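You operate a simulated robot arm through the tools that you are given. There is no shell and no other tool. Be economical: measure what you need, move in short steps, check, and stop when the job is done.

You run a simulated robot arm. Do the job below in one go: nothing can be reset, and whatever is moved stays where it is left.

TASK
Move the round orange plug from the green collar to the red collar.
Fine: on the pale socket plate; free the green collar first; then lock the red collar, and the yellow collar, which is loose too. Leave the other plugs.

Only the result counts: the job must be done as asked and must still hold three seconds after the hand-in. Knocking over, shifting, dropping, spilling or breaking anything else fails it.

THE ROBOT
A 7-joint arm with a two-finger parallel gripper, fixed in place. Base frame: the origin is at the foot of the arm, x ahead of it, y to its left, z up. Units: m, degrees, N and s.
Its first joint turns from -66.0 to 66.0 degrees. Payload 1.57 kg.
The TCP is the grasp point between the finger pads, 0.03 m short of the fingertips. In the tool frame z runs along the fingers and y along their closing line. The gripper opens to 0.11 m. The fingers are 0.024 m wide and 0.012 m thick; the gripper's body (0.048 by 0.112 m) begins 0.078 m behind the TCP.
Orientation is told as [roll, pitch, yaw] about the base's x, y, z axes, in that order, counted from this pose: with the fingers straight down and closing along the base's y, the tool's x points along the base's -x, its y along +y and its z along -z.

THE INTERFACE
- The arm moves only by the tool servo_tool. Its argument "series" is text: rows parted by semicolons, each of 7 numbers parted by spaces: the turn, a rotation vector about the tool's x, y, z in degrees, then the shift along the tool's x, y, z in m, then the gripper command, from -1 (fully open) to 1 (shut), values between in proportion. In form: ax ay az x y z fingers; .... A call has 1 to 8 rows; each row is the pose to reach, as a shift and turn from the pose commanded when the call began, along the tool's axes at that moment. Rows are played at 5 a second. More than 0.05 m and 8.6 degrees between two rows, or a gripper value outside its range, and nothing of the call is played. A pose out of reach is approached as far as the arm can. The call stops where the force on the tool passes 40 N (or 10 N more than at its start, if that is more) or the arm is blocked; 0.2 s more then pass. Each finger travels about 0.108 m/s and halts on what it meets, pressing with about 43 N; the grip force reading is that of the motor and also rises with nothing between the fingers. The clock runs only during rows and for 0.2 s after the last one: add rows that repeat a pose to give the fingers time. It gives the time, the measured TCP pose, the force on the tool (base axes), the opening and the grip force at its end, in the units of the frame above (readings bear some noise), and new pictures: "pictures" is both (left out), scene, wrist or none.
- Cameras (640 x 400 px; columns grow to the right, rows downward): "scene" is fixed at [0.1538, -0.3823, 1.4237]; the picture's right is [0.83, -0.56, 0.00], its down [-0.28, -0.42, -0.86] and it looks along [0.48, 0.72, -0.51] (base axes); focal length 228 px, centre (320, 200). "wrist" rides on the gripper at [0.07, 0.016, -0.141] in the tool frame; the picture's right is [-0.23, 0.97, 0.00], its down [-0.85, -0.20, -0.48] and it looks along [-0.47, -0.11, 0.88] (tool axes); focal length 222 px, centre (320, 200). There is no depth. A picture from a camera that has moved, and an enlarged one, comes with that camera's place and axes in the base frame and with its lens. The place of the scene camera against the robot may be out by one fixed shift of up to 0.025 m in any direction.
- zoom(camera, box): a new picture of the part [left, top, right, bottom] of that camera's present view, enlarged. No time passes.
- hand_in(): hands the job in; it is judged then, once.

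Go step by step. Nothing tells you positions but the pictures and the camera data: compare them with the known pose of the tool, close in by small moves and look again before you grip or let go. The budget is 120 turns and 170 pictures, counting those below and the enlarged ones. Unless the task says otherwise, let go and move clear before handing in, and close with one line.

The tools are called after "Emit:" as a command line: name --argument value ..., lists and objects as JSON in quotes. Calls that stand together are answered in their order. servo_tool: Moves the arm, as the interface text tells. Its arguments: {"type":"object","properties":{"series":{"type":"string"},"pictures":{"type":"string","enum":["both","scene","wrist","none"]}},"required":["series"]} The other tools are called the same way: zoom (camera, box) takes an enlarged picture of a part of a camera's view; hand_in () hands the job in.

At the start:

```text
time_s: 0.0
tool_pos: [0.3398, -0.0013, 1.3199]
ee_rot: [0.0, 0.0, 0.0]
force: [0.5, 0.8, -0.2]
opening: 0.11
gripper_force: 0.1
```

scene: 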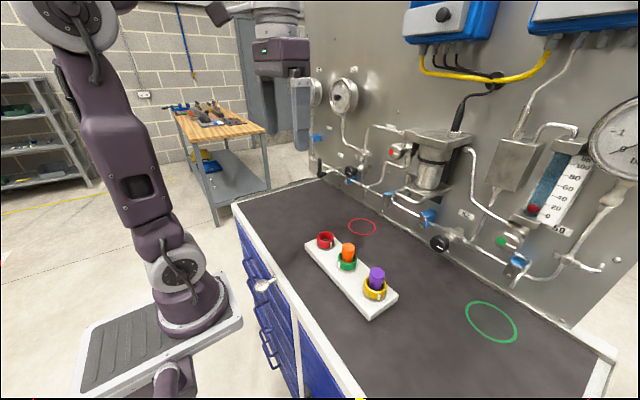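
wrist: 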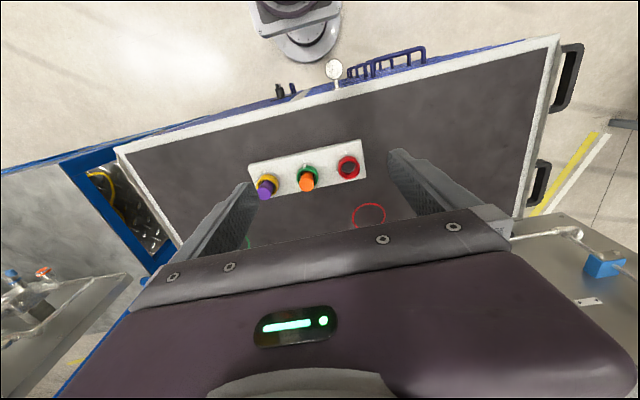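

The plate carries three collars: red (empty), green with the orange plug, and yellow with the purple plug. I'll enlarge both views to see how the collars lock.

Emit:
zoom --camera "scene" --box '[290, 215, 410, 325]'

Emit:
zoom --camera "wrist" --box '[235, 125, 385, 220]'

```text
3.64 times, centred on (350, 270) of scene
camera zoom: at [0.1538, -0.3823, 1.4237], right [0.83, -0.56, 0.0], down [-0.28, -0.42, -0.86], along [0.48, 0.72, -0.51], focal length 828 px, centre (211, -54)
```

zoom: 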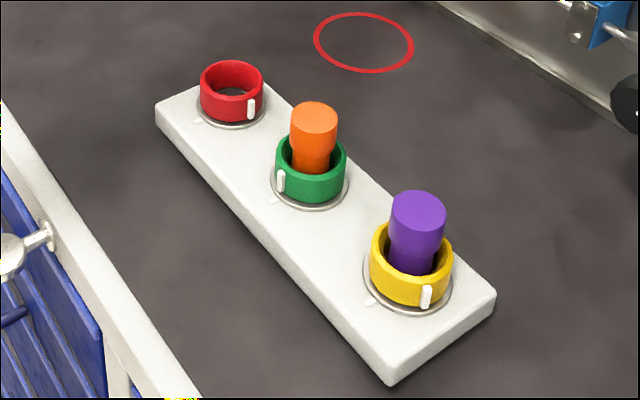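

```text
4.21 times, centred on (310, 172) of wrist
camera zoom: at [0.2713, 0.015, 1.4602], right [0.23, 0.97, 0.0], down [0.85, -0.2, 0.48], along [0.47, -0.11, -0.88], focal length 935 px, centre (362, 316)
```

zoom: 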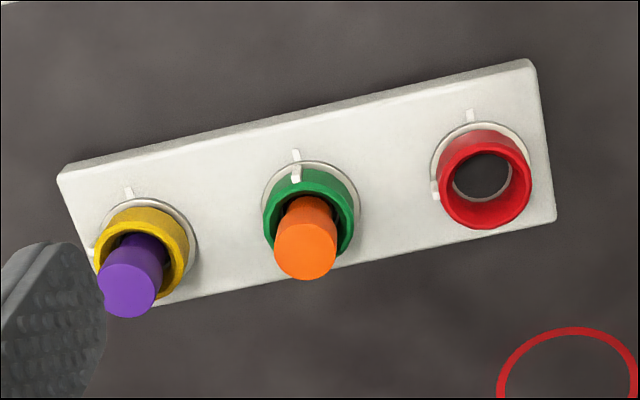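

Both views triangulate to one place: the green collar is near (0.457, -0.058, 0.96), so the plate is well above the quoted 0.45 surface. The white index aligned with the plate tick means locked (green), and about 90° off means loose (red, yellow). I'll move over it, staying well clear, and measure again.

Emit:
servo_tool --series "0 0 0 -0.024 -0.011 0.034 -1; 0 0 0 -0.047 -0.023 0.068 -1; 0 0 0 -0.07 -0.034 0.102 -1; 0 0 0 -0.094 -0.046 0.136 -1; 0 0 0 -0.117 -0.057 0.16 -1; 0 0 0 -0.117 -0.057 0.16 -1"

```text
time_s: 1.4
tool_pos: [0.4575, -0.0583, 1.1588]
ee_rot: [0.0, 0.1, 0.0]
force: [0.2, 0.2, 0.0]
opening: 0.11
gripper_force: 0.0
camera wrist: at [0.3881, -0.0421, 1.3002], right [0.23, 0.97, 0.0], down [0.85, -0.2, 0.48], along [0.47, -0.11, -0.88], focal length 222 px, centre (320, 200)
```

scene: 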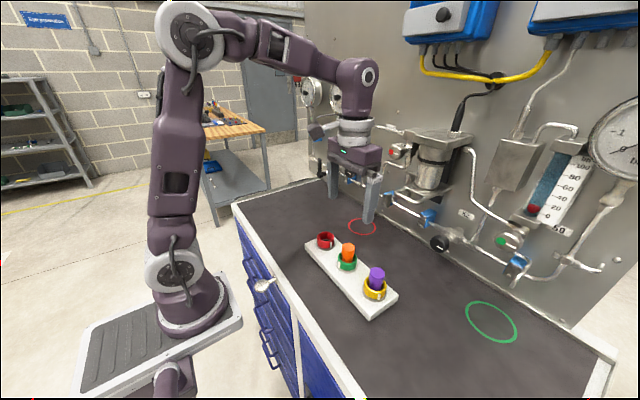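
wrist: 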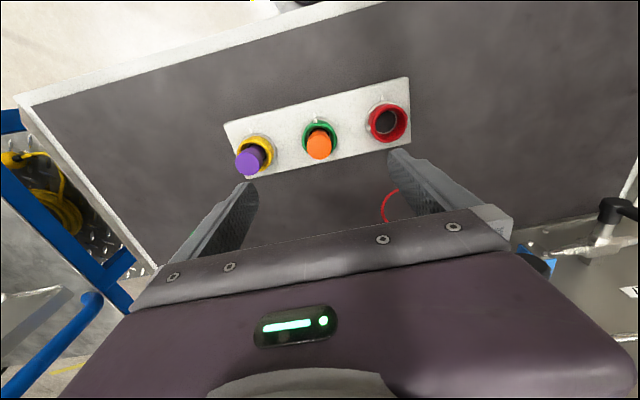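

The rays from the new pose agree: the collars sit at about z = 0.95. I'll enlarge the wrist view for accurate pixels.

Emit:
zoom --camera "wrist" --box '[215, 70, 423, 200]'

Emit:
zoom --camera "scene" --box '[290, 215, 410, 325]'

```text
3.08 times, centred on (319, 135) of wrist
camera zoom: at [0.3881, -0.0421, 1.3002], right [0.23, 0.97, 0.0], down [0.85, -0.2, 0.48], along [0.47, -0.11, -0.88], focal length 684 px, centre (323, 400)
```

zoom: 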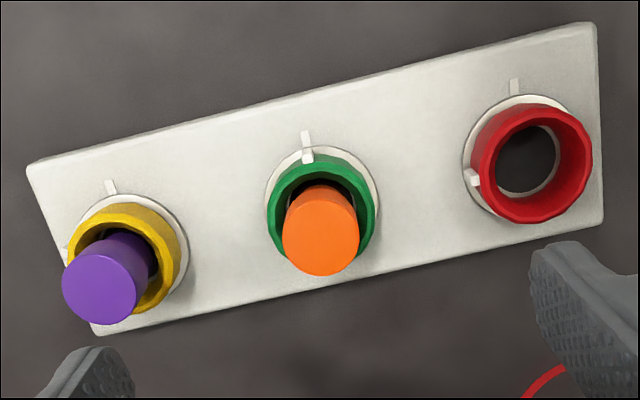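

```text
3.64 times, centred on (350, 270) of scene
camera zoom: at [0.1538, -0.3823, 1.4237], right [0.83, -0.56, 0.0], down [-0.28, -0.42, -0.86], along [0.48, 0.72, -0.51], focal length 828 px, centre (211, -54)
```

zoom: 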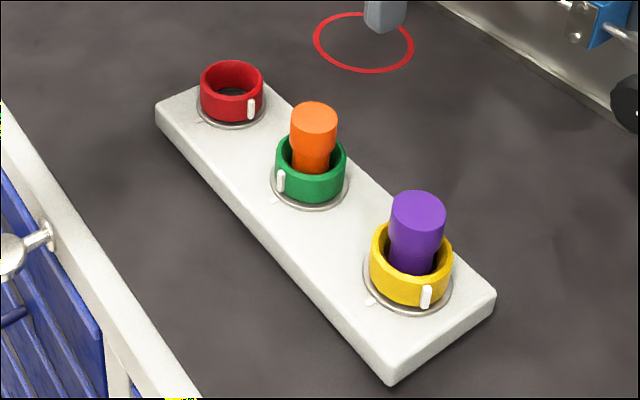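

Estimates: the collars are at x≈0.463, with y≈-0.161 (yellow), -0.060 (green) and +0.037 (red). The plate top is at about z 0.956, collars about 0.049 across and 25 mm tall, and the plug top near 1.015. I'll drop to just above the plug and recheck.

Emit:
servo_tool --series "0 0 0 -0.003 -0.001 0.04 -0.7; 0 0 0 -0.0055 -0.002 0.075 -0.45; 0 0 0 -0.0055 -0.002 0.075 -0.45"

Emit:
zoom --camera "wrist" --box '[200, 60, 440, 210]'

Emit:
zoom --camera "scene" --box '[290, 180, 420, 300]'

```text
time_s: 2.2
tool_pos: [0.4634, -0.0598, 1.084]
ee_rot: [-0.1, 0.0, 0.0]
force: [0.5, 0.3, 0.1]
opening: 0.0795
gripper_force: 0.1
camera wrist: at [0.3938, -0.0444, 1.2247], right [0.23, 0.97, 0.0], down [0.85, -0.2, 0.48], along [0.47, -0.11, -0.88], focal length 222 px, centre (320, 200)
```

scene: 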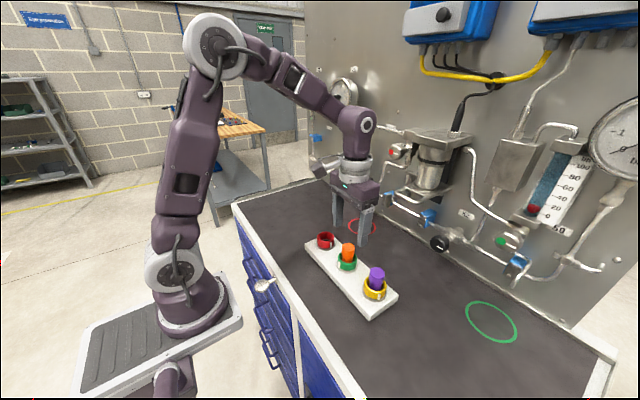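
wrist: 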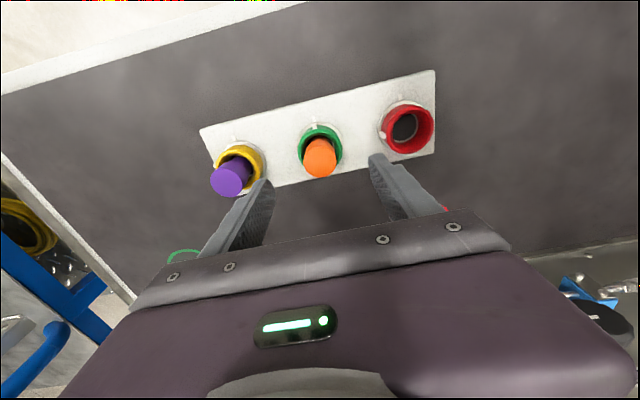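

```text
2.67 times, centred on (320, 135) of wrist
camera zoom: at [0.3938, -0.0444, 1.2247], right [0.23, 0.97, 0.0], down [0.85, -0.2, 0.48], along [0.47, -0.11, -0.88], focal length 592 px, centre (320, 373)
```

zoom: 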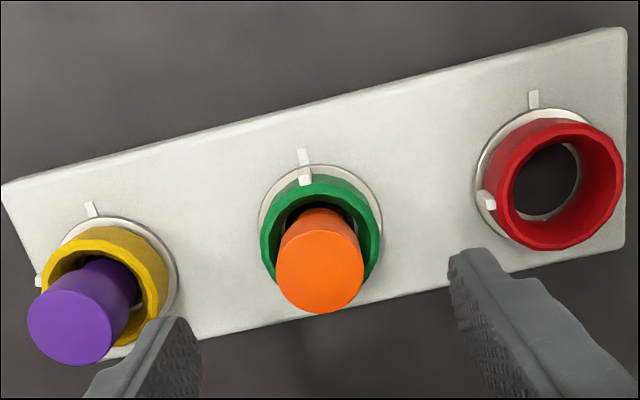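

```text
3.33 times, centred on (355, 240) of scene
camera zoom: at [0.1538, -0.3823, 1.4237], right [0.83, -0.56, 0.0], down [-0.28, -0.42, -0.86], along [0.48, 0.72, -0.51], focal length 759 px, centre (203, 67)
```

zoom: 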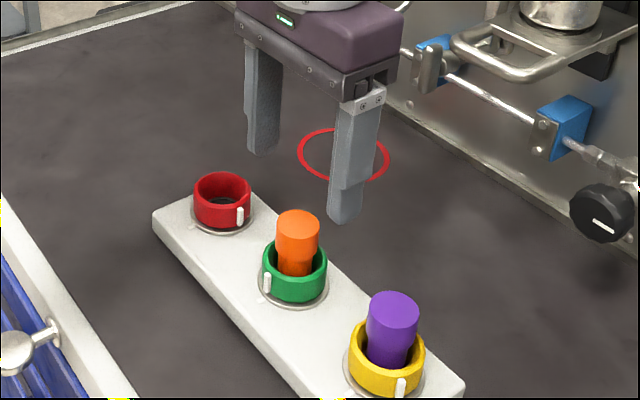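

The green centre comes out as (0.463, -0.060), with the plate at about 0.953. I'm already centred, so I'll descend to straddle the collar and check before closing.

Emit:
servo_tool --series "0 0 0 0 0 0.03 -0.45; 0 0 0 0 0 0.06 -0.45; 0 0 0 0 0 0.082 -0.45; 0 0 0 0 0 0.082 -0.45" --pictures "none"

Emit:
zoom --camera "wrist" --box '[200, 100, 440, 250]'

Emit:
zoom --camera "scene" --box '[290, 200, 410, 310]'

```text
time_s: 3.2
tool_pos: [0.4627, -0.0594, 1.0016]
ee_rot: [0.0, 0.0, -0.1]
force: [-0.3, 0.2, -0.3]
opening: 0.0796
gripper_force: 0.1
```

```text
2.67 times, centred on (320, 175) of wrist
camera zoom: at [0.3933, -0.0441, 1.1429], right [0.23, 0.97, 0.0], down [0.86, -0.2, 0.48], along [0.47, -0.11, -0.88], focal length 592 px, centre (320, 267)
```

zoom: 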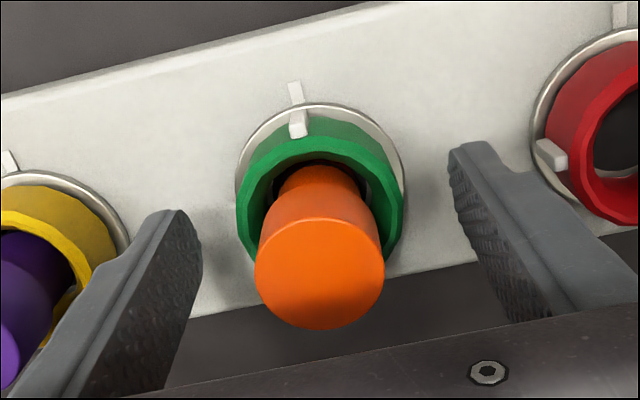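

```text
3.64 times, centred on (350, 255) of scene
camera zoom: at [0.1538, -0.3823, 1.4237], right [0.83, -0.56, 0.0], down [-0.28, -0.42, -0.86], along [0.48, 0.72, -0.51], focal length 828 px, centre (211, 0)
```

zoom: 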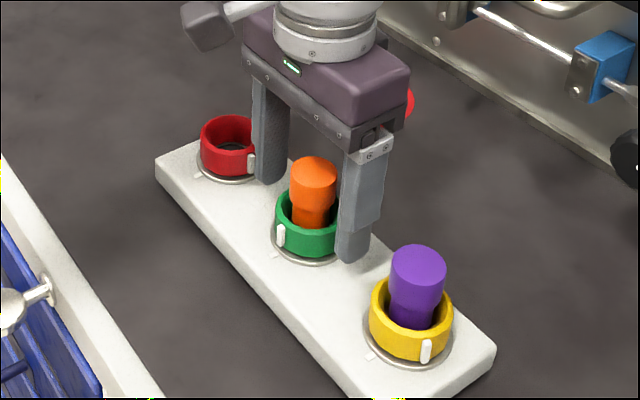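

The fingers straddle the collar and are centred. I'll go 10 mm lower and close on it.

Emit:
servo_tool --series "0 0 0 -0.0005 -0.0005 0.01 -0.45; 0 0 0 -0.0005 -0.0005 0.01 0; 0 0 0 -0.0005 -0.0005 0.01 0.4; 0 0 0 -0.0005 -0.0005 0.01 0.4" --pictures "none"

Emit:
zoom --camera "wrist" --box '[200, 100, 440, 250]'

```text
time_s: 4.2
tool_pos: [0.463, -0.0604, 0.9924]
ee_rot: [0.1, 0.0, 0.1]
force: [-0.8, 0.3, -0.2]
opening: 0.0509
gripper_force: 43.6
```

```text
2.67 times, centred on (320, 175) of wrist
camera zoom: at [0.3941, -0.0446, 1.1334], right [0.23, 0.97, 0.0], down [0.86, -0.2, 0.48], along [0.47, -0.11, -0.88], focal length 592 px, centre (320, 267)
```

zoom: 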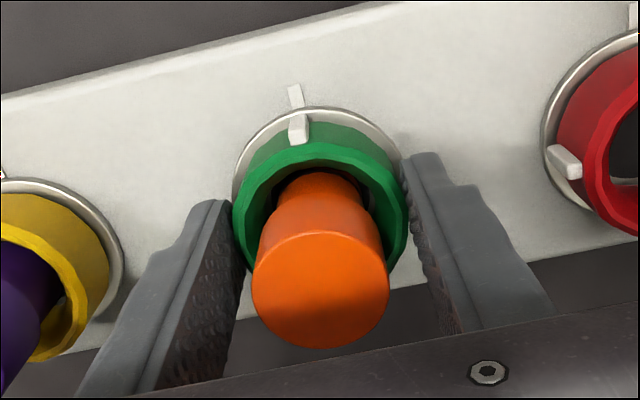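

The collar is held at 0.051 m with almost no side force. I'll turn it counter-clockwise (seen from above), which takes the index toward -y like the loose red one.

Emit:
servo_tool --series "0 0 -8 0 0 0 0.4; 0 0 -16 0 0 0 0.4; 0 0 -24 0 0 0 0.4; 0 0 -32 0 0 0 0.4; 0 0 -40 0 0 0 0.4; 0 0 -40 0 0 0 0.4"

Emit:
zoom --camera "scene" --box '[290, 200, 410, 310]'

```text
time_s: 5.6
tool_pos: [0.4624, -0.0615, 0.9917]
ee_rot: [-0.1, 0.0, 40.0]
force: [2.5, -9.6, 5.0]
opening: 0.0508
gripper_force: 42.3
camera wrist: at [0.3999, -0.0937, 1.1333], right [-0.45, 0.89, 0.0], down [0.78, 0.4, 0.48], along [0.43, 0.22, -0.88], focal length 222 px, centre (320, 200)
```

scene: 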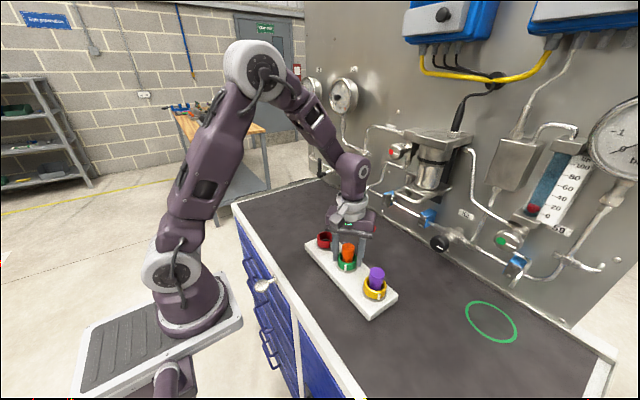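
wrist: 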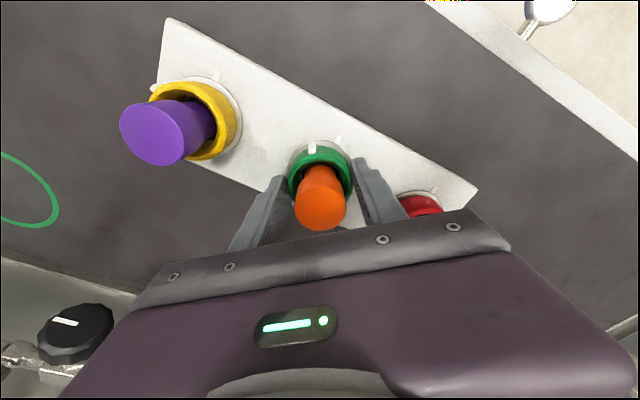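

```text
3.64 times, centred on (350, 255) of scene
camera zoom: at [0.1538, -0.3825, 1.4236], right [0.83, -0.56, 0.0], down [-0.28, -0.42, -0.86], along [0.48, 0.72, -0.51], focal length 828 px, centre (211, 0)
```

zoom: 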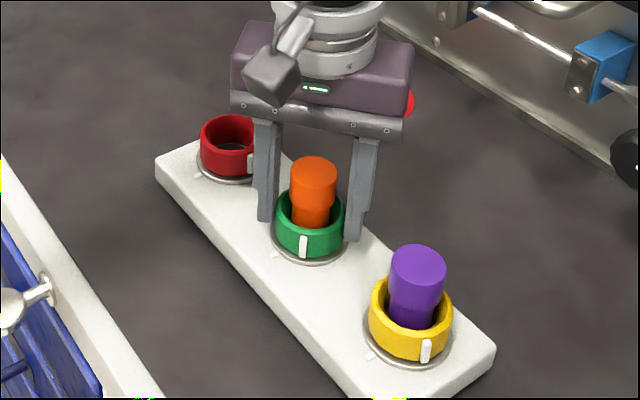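

The index turned along with the gripper. Continuing.

Emit:
servo_tool --series "0 0 -8 0 0 0 0.4; 0 0 -16 0 0 0 0.4; 0 0 -24 0 0 0 0.4; 0 0 -32 0 0 0 0.4; 0 0 -40 0 0 0 0.4; 0 0 -40 0 0 0 0.4" --pictures "wrist"

Emit:
zoom --camera "scene" --box '[290, 200, 410, 310]'

```text
time_s: 7.0
tool_pos: [0.4644, -0.0611, 0.9925]
ee_rot: [-0.1, -0.1, 80.1]
force: [11.3, -25.7, 1.2]
opening: 0.0507
gripper_force: 43.4
camera wrist: at [0.4362, -0.1274, 1.1334], right [-0.92, 0.39, 0.0], down [0.34, 0.81, 0.48], along [0.19, 0.44, -0.88], focal length 222 px, centre (320, 200)
```

wrist: 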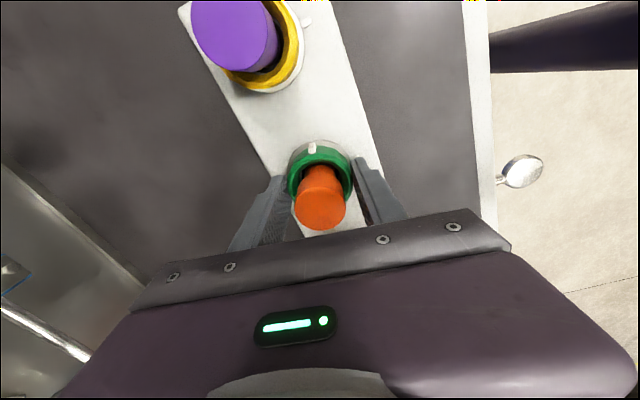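

```text
3.64 times, centred on (350, 255) of scene
camera zoom: at [0.1541, -0.383, 1.4234], right [0.83, -0.56, 0.0], down [-0.28, -0.42, -0.86], along [0.48, 0.72, -0.51], focal length 828 px, centre (211, 0)
```

zoom: 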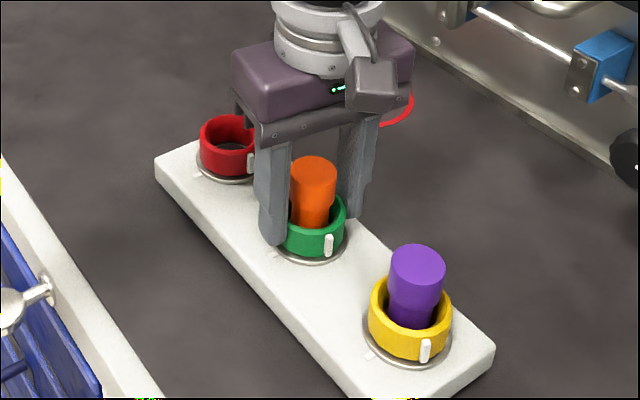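

The collar is turned 80° and some side force has built up. I'll ease the tool toward -y while turning a little further.

Emit:
servo_tool --series "0 0 0 0.001 0 0 0.4; 0 0 -5 0.001 0 0 0.4; 0 0 -8 0.001 0 0 0.4; 0 0 -8 0.001 0 0 0.4" --pictures "none"

Emit:
zoom --camera "wrist" --box '[200, 100, 440, 250]'

```text
time_s: 8.0
tool_pos: [0.4643, -0.0604, 0.9932]
ee_rot: [-0.1, -0.1, 88.0]
force: [15.9, -14.3, 5.1]
opening: 0.0508
gripper_force: 42.9
```

```text
2.67 times, centred on (320, 175) of wrist
camera zoom: at [0.4457, -0.1309, 1.1333], right [-0.97, 0.26, 0.0], down [0.23, 0.85, 0.48], along [0.13, 0.46, -0.88], focal length 592 px, centre (320, 267)
```

zoom: 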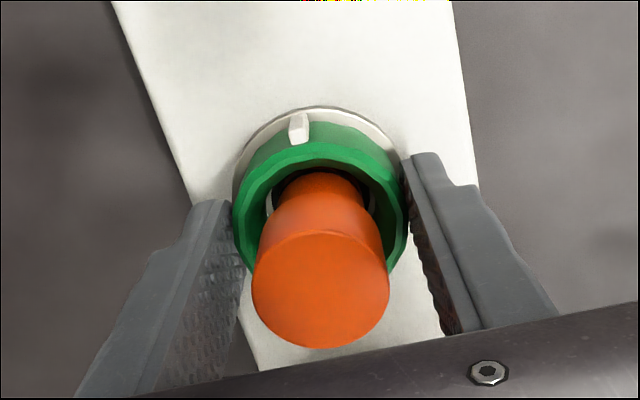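

The green collar is turned 88° and its index now points to -y. I'll release, rise to plug height and look.

Emit:
servo_tool --series "0 0 0 0 0 0 0; 0 0 0 0 0 0 -0.3; 0 0 0 0 0 0 -0.3; 0 0 0 0 0 -0.022 -0.3; 0 0 0 0 0 -0.022 -0.3" --pictures "none"

Emit:
zoom --camera "wrist" --box '[200, 100, 440, 250]'

Emit:
zoom --camera "scene" --box '[290, 200, 410, 310]'

```text
time_s: 9.2
tool_pos: [0.4639, -0.0605, 1.0141]
ee_rot: [0.0, 0.0, 88.1]
force: [-0.1, 0.7, 0.4]
opening: 0.0713
gripper_force: 0.1
```

```text
2.67 times, centred on (320, 175) of wrist
camera zoom: at [0.4452, -0.1313, 1.1554], right [-0.97, 0.26, 0.0], down [0.23, 0.85, 0.48], along [0.13, 0.46, -0.88], focal length 592 px, centre (320, 267)
```

zoom: 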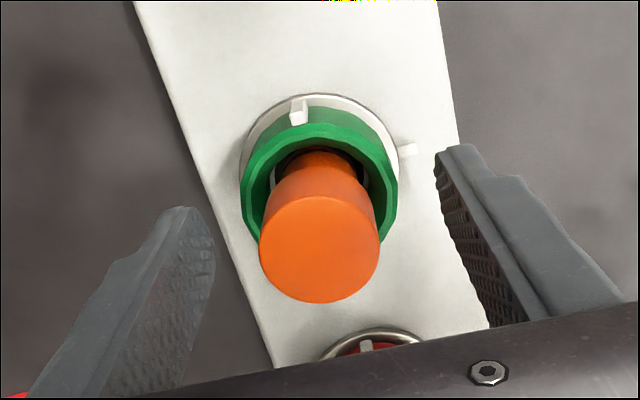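

```text
3.64 times, centred on (350, 255) of scene
camera zoom: at [0.1538, -0.3823, 1.4237], right [0.83, -0.56, 0.0], down [-0.28, -0.42, -0.86], along [0.48, 0.72, -0.51], focal length 828 px, centre (211, 0)
```

zoom: 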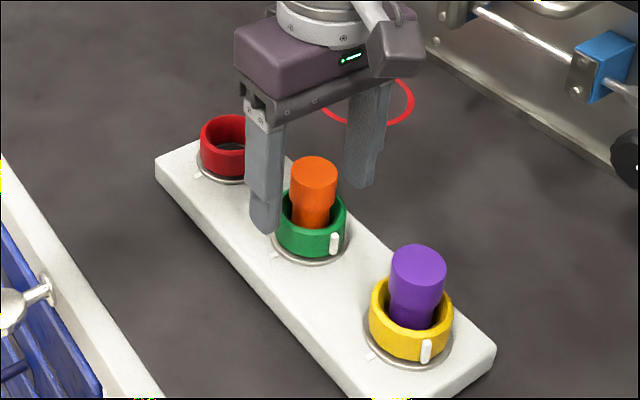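

The plug stands centred between the fingers. I'll close on it.

Emit:
servo_tool --series "0 0 0 0 0 0 0.2; 0 0 0 0 0 0 0.6; 0 0 0 0 0 0 0.8; 0 0 0 0 0 0 0.8" --pictures "none"

Emit:
zoom --camera "wrist" --box '[200, 100, 440, 250]'

```text
time_s: 10.2
tool_pos: [0.4633, -0.0618, 1.0138]
ee_rot: [0.0, 0.0, 88.1]
force: [2.1, -0.5, 2.8]
opening: 0.0317
gripper_force: 40.2
```

```text
2.67 times, centred on (320, 175) of wrist
camera zoom: at [0.4453, -0.1313, 1.1554], right [-0.97, 0.26, 0.0], down [0.23, 0.85, 0.48], along [0.13, 0.46, -0.88], focal length 592 px, centre (320, 267)
```

zoom: 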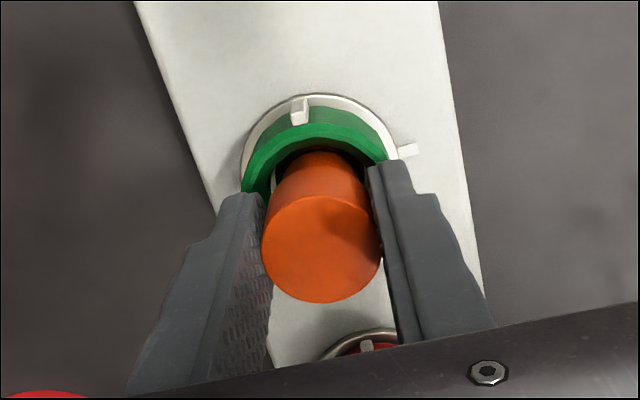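

Gripped at 0.032 m. I'll lift straight up slowly, watching the force.

Emit:
servo_tool --series "0 0 0 0 0 -0.006 0.8; 0 0 0 0 0 -0.015 0.8; 0 0 0 0 0 -0.03 0.8; 0 0 0 0 0 -0.05 0.8; 0 0 0 0 0 -0.075 0.8; 0 0 0 0 0 -0.1 0.8; 0 0 0 0 0 -0.1 0.8"

Emit:
zoom --camera "scene" --box '[290, 170, 420, 290]'

```text
time_s: 11.8
tool_pos: [0.4624, -0.0615, 1.1141]
ee_rot: [0.0, 0.1, 88.0]
force: [0.4, 0.0, -0.3]
opening: 0.0314
gripper_force: 40.4
camera wrist: at [0.4449, -0.1321, 1.2547], right [-0.97, 0.26, 0.0], down [0.23, 0.85, 0.48], along [0.13, 0.46, -0.88], focal length 222 px, centre (320, 200)
```

scene: 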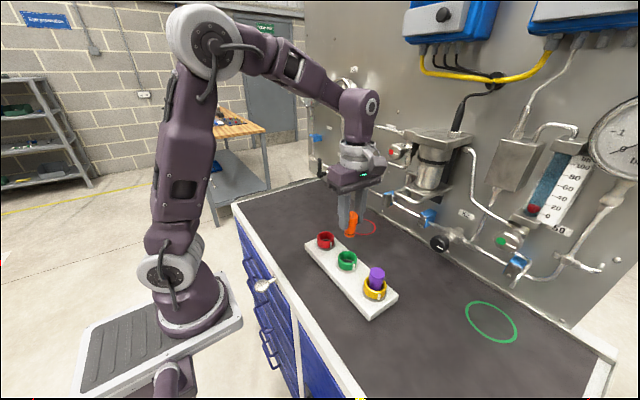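
wrist: 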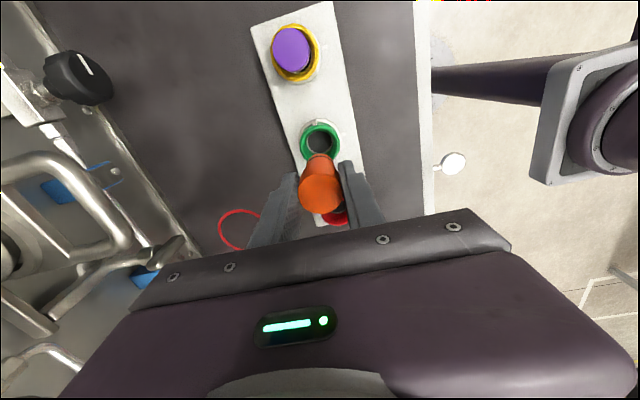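

```text
3.33 times, centred on (355, 230) of scene
camera zoom: at [0.1538, -0.3823, 1.4237], right [0.83, -0.56, 0.0], down [-0.28, -0.42, -0.86], along [0.48, 0.72, -0.51], focal length 759 px, centre (203, 100)
```

zoom: 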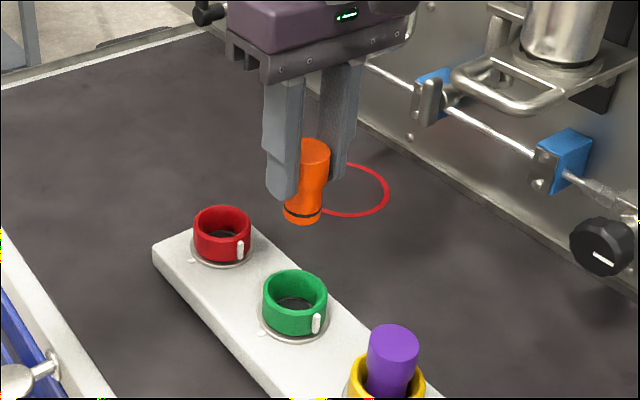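

The plug is free and hangs straight. I'll back the tool toward -y, a little higher, so the wrist camera sees both the green and red collars and I can measure the exact offset.

Emit:
servo_tool --series "0 0 0 0 0 -0.03 0.8; 0 0 0 0.04 0 -0.05 0.8; 0 0 0 0.08 0 -0.05 0.8; 0 0 0 0.12 0 -0.05 0.8; 0 0 0 0.12 0 -0.05 0.8" --pictures "wrist"

Emit:
zoom --camera "wrist" --box '[240, 40, 400, 140]'

```text
time_s: 13.0
tool_pos: [0.4595, -0.1834, 1.1645]
ee_rot: [0.0, 0.0, 88.0]
force: [0.2, 0.3, -2.1]
opening: 0.0317
gripper_force: 39.9
camera wrist: at [0.4411, -0.2522, 1.3053], right [-0.97, 0.26, 0.0], down [0.23, 0.85, 0.48], along [0.13, 0.46, -0.88], focal length 222 px, centre (320, 200)
```

wrist: 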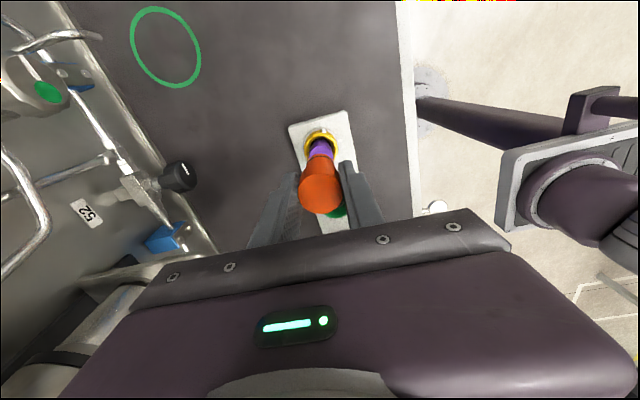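

```text
4.00 times, centred on (320, 90) of wrist
camera zoom: at [0.4411, -0.2522, 1.3053], right [-0.97, 0.26, 0.0], down [0.23, 0.85, 0.48], along [0.13, 0.46, -0.88], focal length 888 px, centre (320, 640)
```

zoom: 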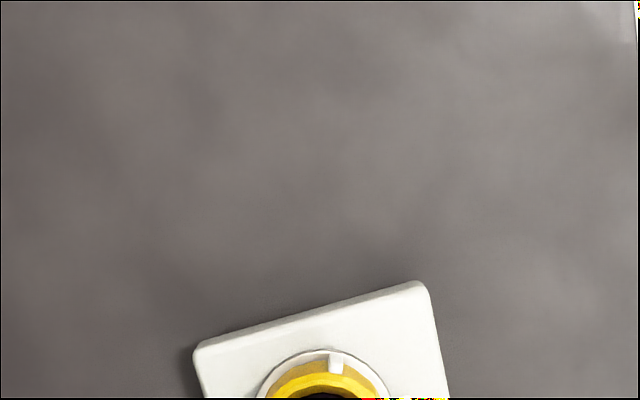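

The camera looks the other way along y, so I'll go to the +y side of red to see both collars.

Emit:
servo_tool --series "0 0 0 -0.045 0 0 0.8; 0 0 0 -0.09 0 0 0.8; 0 0 0 -0.135 0 0 0.8; 0 0 0 -0.18 0 0 0.8; 0 0 0 -0.225 0 0 0.8; 0 0 0 -0.27 0 0 0.8; 0 0 0 -0.27 0 0 0.8" --pictures "wrist"

Emit:
zoom --camera "wrist" --box '[220, 0, 420, 125]'

```text
time_s: 14.6
tool_pos: [0.4691, 0.0892, 1.1636]
ee_rot: [0.0, -0.1, 87.9]
force: [-0.2, 0.8, -1.2]
opening: 0.0314
gripper_force: 40.3
camera wrist: at [0.4507, 0.0185, 1.3054], right [-0.97, 0.26, 0.0], down [0.23, 0.85, 0.48], along [0.13, 0.46, -0.88], focal length 222 px, centre (320, 200)
```

wrist: 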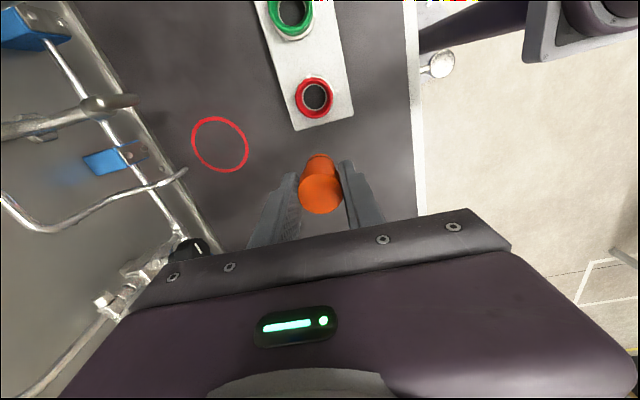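

```text
3.20 times, centred on (320, 62) of wrist
camera zoom: at [0.4507, 0.0185, 1.3054], right [-0.97, 0.26, 0.0], down [0.23, 0.85, 0.48], along [0.13, 0.46, -0.88], focal length 711 px, centre (320, 640)
```

zoom: 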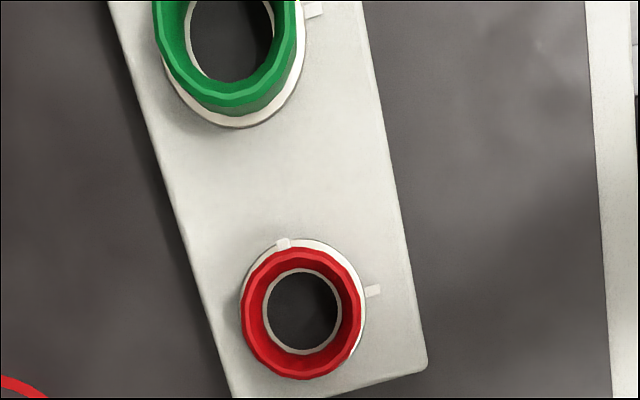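

Red comes out at about (0.464, 0.039), i.e. green plus 0.100 in y. I'll hover the plug just over it and check from both cameras.

Emit:
servo_tool --series "0 0 0 0.025 0.0017 0.03 0.8; 0 0 0 0.0501 0.0034 0.06 0.8; 0 0 0 0.0501 0.0034 0.095 0.8; 0 0 0 0.0501 0.0034 0.095 0.8" --pictures "none"

Emit:
zoom --camera "wrist" --box '[220, 80, 420, 205]'

Emit:
zoom --camera "scene" --box '[290, 195, 380, 280]'

```text
time_s: 15.6
tool_pos: [0.4632, 0.0387, 1.0692]
ee_rot: [0.0, 0.0, 88.1]
force: [-0.2, -0.4, -1.4]
opening: 0.0314
gripper_force: 39.7
```

```text
3.20 times, centred on (320, 142) of wrist
camera zoom: at [0.4447, -0.0313, 1.2102], right [-0.97, 0.26, 0.0], down [0.23, 0.85, 0.48], along [0.13, 0.46, -0.88], focal length 711 px, centre (320, 384)
```

zoom: 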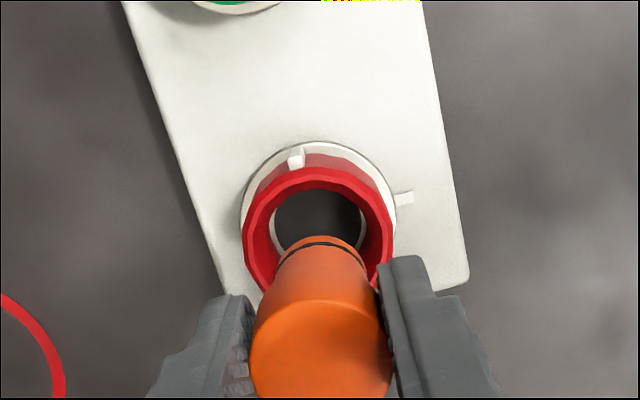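

```text
4.71 times, centred on (335, 238) of scene
camera zoom: at [0.1538, -0.3823, 1.4237], right [0.83, -0.56, 0.0], down [-0.28, -0.42, -0.86], along [0.48, 0.72, -0.51], focal length 1072 px, centre (249, 24)
```

zoom: 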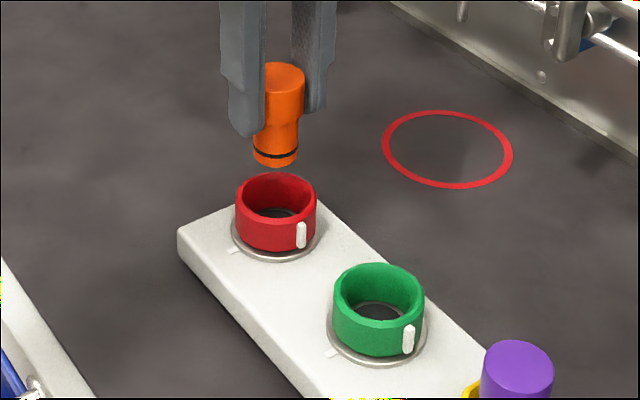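

By comparison with the known green alignment, the plug is over red to within about 0.5 mm. I'll insert it slowly.

Emit:
servo_tool --series "0 0 0 0 0 0.012 0.8; 0 0 0 0 0 0.022 0.8; 0 0 0 0 0 0.03 0.8; 0 0 0 0 0 0.036 0.8; 0 0 0 0 0 0.042 0.8; 0 0 0 0 0 0.048 0.8; 0 0 0 0 0 0.048 0.8" --pictures "none"

Emit:
zoom --camera "scene" --box '[290, 195, 380, 280]'

```text
time_s: 17.2
tool_pos: [0.4645, 0.0389, 1.0214]
ee_rot: [0.1, 0.0, 88.0]
force: [0.6, -0.1, -0.3]
opening: 0.0314
gripper_force: 40.0
```

```text
4.71 times, centred on (335, 238) of scene
camera zoom: at [0.1538, -0.3823, 1.4237], right [0.83, -0.56, 0.0], down [-0.28, -0.42, -0.86], along [0.48, 0.72, -0.51], focal length 1072 px, centre (249, 24)
```

zoom: 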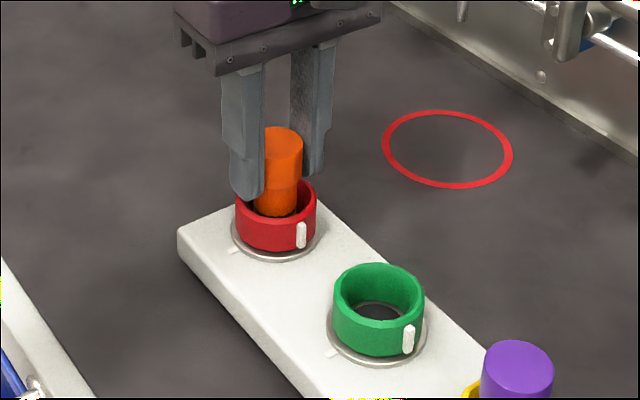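

Entering cleanly with no force. The seat should be about 7–8 mm further down, so I'll press until I feel it.

Emit:
servo_tool --series "0 0 0 0 0 0.003 0.8; 0 0 0 0 0 0.005 0.8; 0 0 0 0 0 0.0065 0.8; 0 0 0 0 0 0.0078 0.8; 0 0 0 0 0 0.0085 0.8; 0 0 0 0 0 0.0085 0.8" --pictures "none"

Emit:
zoom --camera "scene" --box '[290, 195, 380, 280]'

```text
time_s: 18.6
tool_pos: [0.4638, 0.0387, 1.0125]
ee_rot: [-0.1, -0.1, 88.1]
force: [-5.0, -1.1, 33.2]
opening: 0.0317
gripper_force: 40.8
```

```text
4.71 times, centred on (335, 238) of scene
camera zoom: at [0.1532, -0.3823, 1.4237], right [0.83, -0.56, 0.0], down [-0.28, -0.42, -0.86], along [0.48, 0.72, -0.51], focal length 1072 px, centre (249, 24)
```

zoom: 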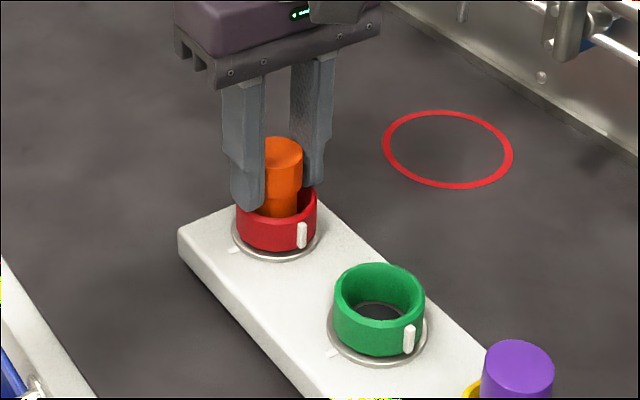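

The plug is seated: 33 N at z 1.0125, the same depth as in green. I'll release it, then lower around the red collar.

Emit:
servo_tool --series "0 0 0 0 0 -0.001 0.8; 0 0 0 0 0 -0.001 0.2; 0 0 0 0 0 -0.001 -0.35; 0 0 0 0 0 -0.001 -0.35; 0 0 0 0 0 0.01 -0.35; 0 0 0 0 0 0.02 -0.35; 0 0 0 0 0 0.02 -0.35" --pictures "none"

Emit:
zoom --camera "wrist" --box '[200, 100, 440, 250]'

Emit:
zoom --camera "scene" --box '[290, 195, 380, 280]'

```text
time_s: 20.2
tool_pos: [0.4635, 0.0394, 0.9922]
ee_rot: [0.0, -0.1, 88.1]
force: [-0.2, -0.5, 0.0]
opening: 0.0742
gripper_force: 0.1
```

```text
2.67 times, centred on (320, 175) of wrist
camera zoom: at [0.4454, -0.031, 1.1331], right [-0.97, 0.26, 0.0], down [0.23, 0.85, 0.48], along [0.13, 0.46, -0.88], focal length 592 px, centre (320, 267)
```

zoom: 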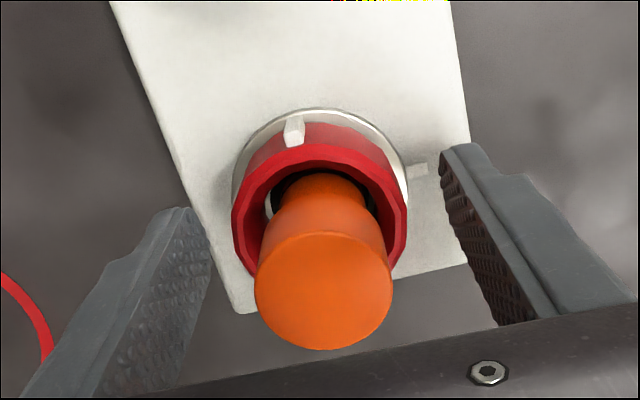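

```text
4.71 times, centred on (335, 238) of scene
camera zoom: at [0.1538, -0.3823, 1.4237], right [0.83, -0.56, 0.0], down [-0.28, -0.42, -0.86], along [0.48, 0.72, -0.51], focal length 1072 px, centre (249, 24)
```

zoom: 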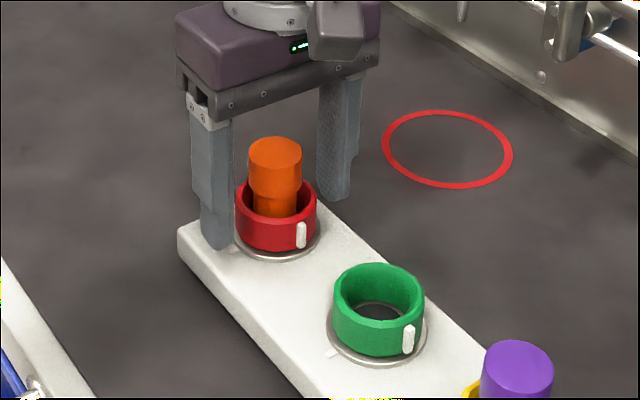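

This view matches green's released pose, with red's index about 3° further round. I'll grip the collar and turn it clockwise.

Emit:
servo_tool --series "0 0 0 0 0 0 0; 0 0 0 0 0 0 0.4; 0 0 0 0 0 0 0.4; 0 0 8 0 0 0 0.4; 0 0 16 0 0 0 0.4; 0 0 24 0 0 0 0.4; 0 0 32 0 0 0 0.4; 0 0 32 0 0 0 0.4" --pictures "none"

Emit:
zoom --camera "wrist" --box '[200, 100, 440, 250]'

```text
time_s: 22.0
tool_pos: [0.4631, 0.0395, 0.9918]
ee_rot: [0.1, 0.0, 55.8]
force: [-0.8, 0.6, 0.0]
opening: 0.0505
gripper_force: 42.9
```

```text
2.67 times, centred on (320, 175) of wrist
camera zoom: at [0.4116, -0.0103, 1.1333], right [-0.68, 0.73, 0.0], down [0.65, 0.6, 0.48], along [0.35, 0.32, -0.88], focal length 592 px, centre (320, 267)
```

zoom: 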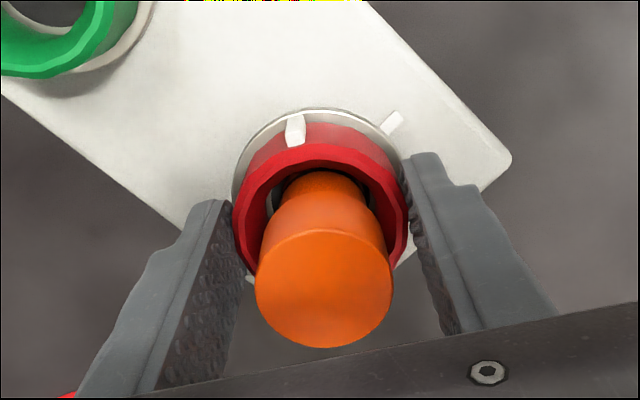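

Red turns freely with the gripper; continuing clockwise.

Emit:
servo_tool --series "0 0 8 0 0 0 0.4; 0 0 16 0 0 0 0.4; 0 0 24 0 0 0 0.4; 0 0 32 0 0 0 0.4; 0 0 40 0 0 0 0.4; 0 0 48 0 0 0 0.4; 0 0 56 0 0 0 0.4; 0 0 56 0 0 0 0.4" --pictures "none"

Emit:
zoom --camera "wrist" --box '[200, 100, 440, 250]'

```text
time_s: 23.8
tool_pos: [0.4629, 0.0395, 0.992]
ee_rot: [0.0, 0.0, -0.2]
force: [1.9, 13.0, 0.5]
opening: 0.0506
gripper_force: 43.0
```

```text
2.67 times, centred on (320, 175) of wrist
camera zoom: at [0.3947, 0.0554, 1.1336], right [0.23, 0.97, 0.0], down [0.85, -0.2, 0.48], along [0.47, -0.11, -0.88], focal length 592 px, centre (320, 267)
```

zoom: 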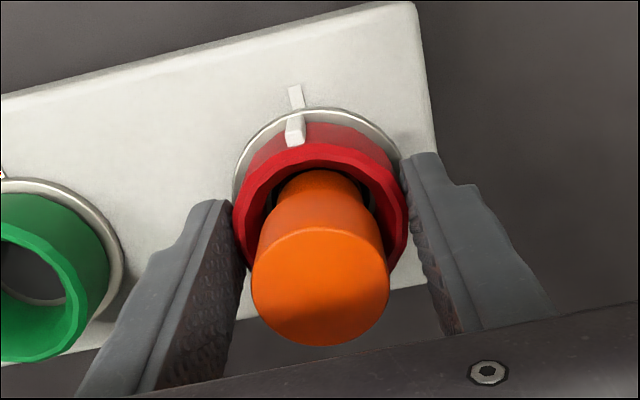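

The index is about 3° short of the alignment green showed when locked. I'll nudge it 3° more.

Emit:
servo_tool --series "0 0 1.5 0 0 0 0.4; 0 0 3 0 0 0 0.4; 0 0 3 0 0 0 0.4" --pictures "none"

Emit:
zoom --camera "wrist" --box '[200, 100, 440, 250]'

```text
time_s: 24.6
tool_pos: [0.4648, 0.0401, 0.991]
ee_rot: [0.0, 0.1, -3.0]
force: [3.6, 15.5, 0.1]
opening: 0.0508
gripper_force: 42.8
```

```text
2.67 times, centred on (320, 175) of wrist
camera zoom: at [0.3955, 0.0589, 1.1336], right [0.28, 0.96, 0.0], down [0.84, -0.24, 0.48], along [0.46, -0.13, -0.88], focal length 592 px, centre (320, 267)
```

zoom: 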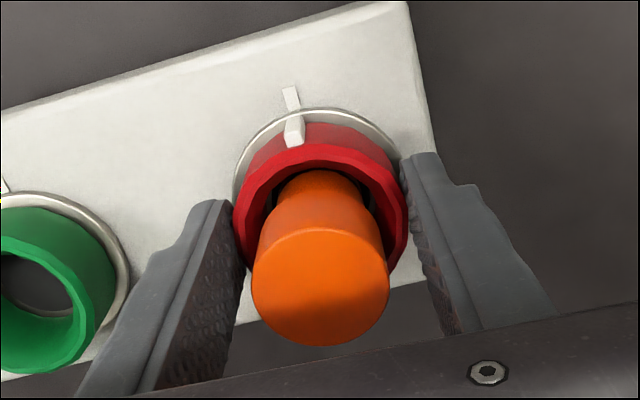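

The index now lines up with the tick as green's did. I'll release, rise and check.

Emit:
servo_tool --series "0 0 0 0 0 0 0; 0 0 0 0 0 0 -0.35; 0 0 0 0 0 0 -0.35; 0 0 0 0 0 -0.04 -0.35; 0 0 0 0 0 -0.08 -0.35; 0 0 0 0 0 -0.12 -0.35; 0 0 0 0 0 -0.12 -0.35" --pictures "none"

Emit:
zoom --camera "wrist" --box '[200, 70, 440, 220]'

Emit:
zoom --camera "scene" --box '[290, 200, 410, 310]'

```text
time_s: 26.2
tool_pos: [0.4631, 0.0395, 1.1121]
ee_rot: [0.0, 0.0, -3.0]
force: [0.8, -0.2, -0.1]
opening: 0.0744
gripper_force: 0.1
```

```text
2.67 times, centred on (320, 145) of wrist
camera zoom: at [0.3959, 0.058, 1.2545], right [0.28, 0.96, 0.0], down [0.84, -0.24, 0.48], along [0.46, -0.13, -0.88], focal length 592 px, centre (320, 347)
```

zoom: 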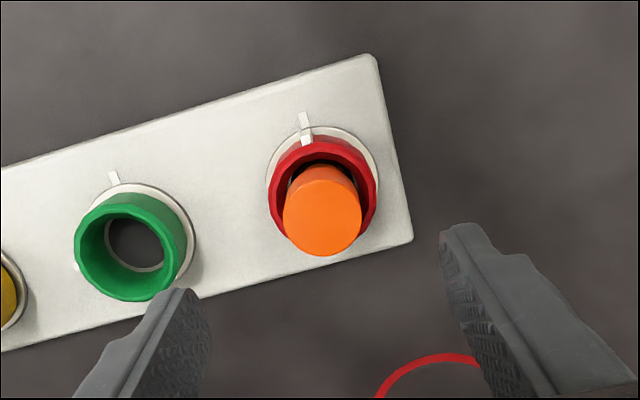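

```text
3.64 times, centred on (350, 255) of scene
camera zoom: at [0.1538, -0.3823, 1.4237], right [0.83, -0.56, 0.0], down [-0.28, -0.42, -0.86], along [0.48, 0.72, -0.51], focal length 828 px, centre (211, 0)
```

zoom: 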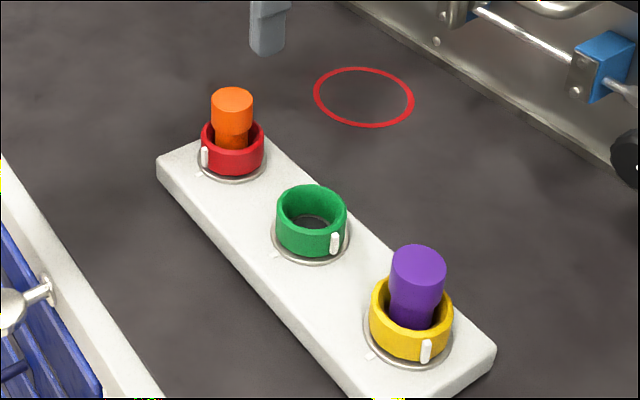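

Red is locked and green is open. I'll move over the yellow collar (about 0.4635, -0.161) at the current height, turning counter-clockwise on the way.

Emit:
servo_tool --series "0 0 -8 -0.0017 -0.033 0 -0.35; 0 0 -16 -0.0035 -0.067 0 -0.35; 0 0 -24 -0.0052 -0.1 0 -0.35; 0 0 -32 -0.007 -0.134 0 -0.35; 0 0 -40 -0.0087 -0.167 0 -0.35; 0 0 -48 -0.0104 -0.2002 0 -0.35; 0 0 -56 -0.0104 -0.2002 0 -0.35; 0 0 -63 -0.0104 -0.2002 0 -0.35"

Emit:
zoom --camera "wrist" --box '[200, 70, 440, 220]'

```text
time_s: 28.0
tool_pos: [0.463, -0.1619, 1.1118]
ee_rot: [0.0, 0.0, 60.1]
force: [-0.3, 0.4, -0.3]
opening: 0.0742
gripper_force: 0.0
camera wrist: at [0.4151, -0.2155, 1.2535], right [-0.73, 0.68, 0.0], down [0.6, 0.64, 0.48], along [0.33, 0.35, -0.88], focal length 222 px, centre (320, 200)
```

scene: 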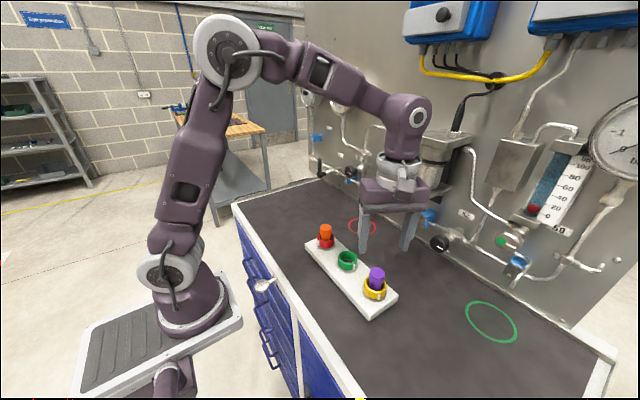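
wrist: 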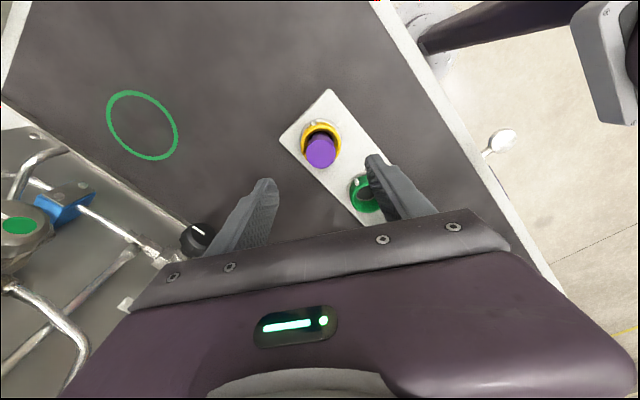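

```text
2.67 times, centred on (320, 145) of wrist
camera zoom: at [0.4151, -0.2155, 1.2535], right [-0.73, 0.68, 0.0], down [0.6, 0.64, 0.48], along [0.33, 0.35, -0.88], focal length 592 px, centre (320, 347)
```

zoom: 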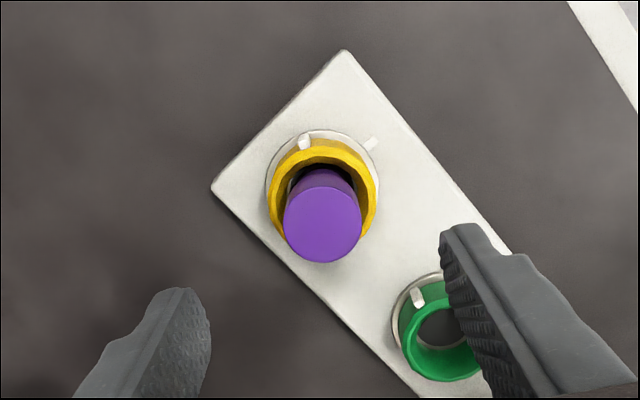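

Yellow's index is only about 60° off its tick, and this yaw matches it. I'm centred to within about 2 mm, so I'll correct that and lower around the collar.

Emit:
servo_tool --series "0 0 0 -0.0018 0 0.03 -0.35; 0 0 0 -0.0018 0 0.06 -0.35; 0 0 0 -0.0018 0 0.09 -0.35; 0 0 0 -0.0018 0 0.11 -0.35; 0 0 0 -0.0018 0 0.12 -0.35; 0 0 0 -0.0018 0 0.12 -0.35" --pictures "none"

Emit:
zoom --camera "wrist" --box '[200, 100, 440, 250]'

Emit:
zoom --camera "scene" --box '[330, 215, 420, 310]'

```text
time_s: 29.4
tool_pos: [0.4632, -0.1605, 0.9923]
ee_rot: [0.0, 0.0, 60.0]
force: [0.3, -0.1, -1.2]
opening: 0.0742
gripper_force: 0.1
```

```text
2.67 times, centred on (320, 175) of wrist
camera zoom: at [0.4153, -0.2131, 1.1333], right [-0.73, 0.68, 0.0], down [0.6, 0.64, 0.48], along [0.33, 0.35, -0.88], focal length 592 px, centre (320, 267)
```

zoom: 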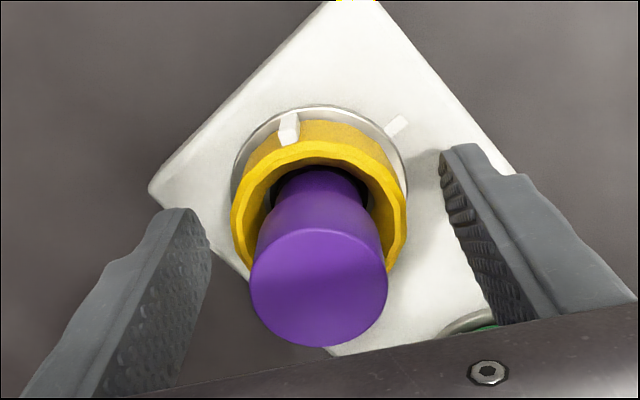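

```text
4.21 times, centred on (375, 262) of scene
camera zoom: at [0.1538, -0.3823, 1.4237], right [0.83, -0.56, 0.0], down [-0.28, -0.42, -0.86], along [0.48, 0.72, -0.51], focal length 959 px, centre (88, -63)
```

zoom: 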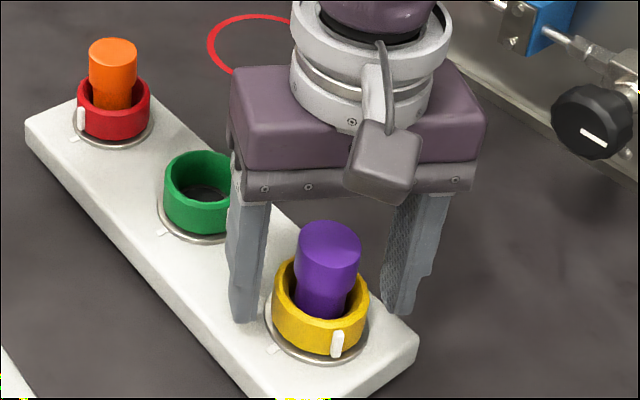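

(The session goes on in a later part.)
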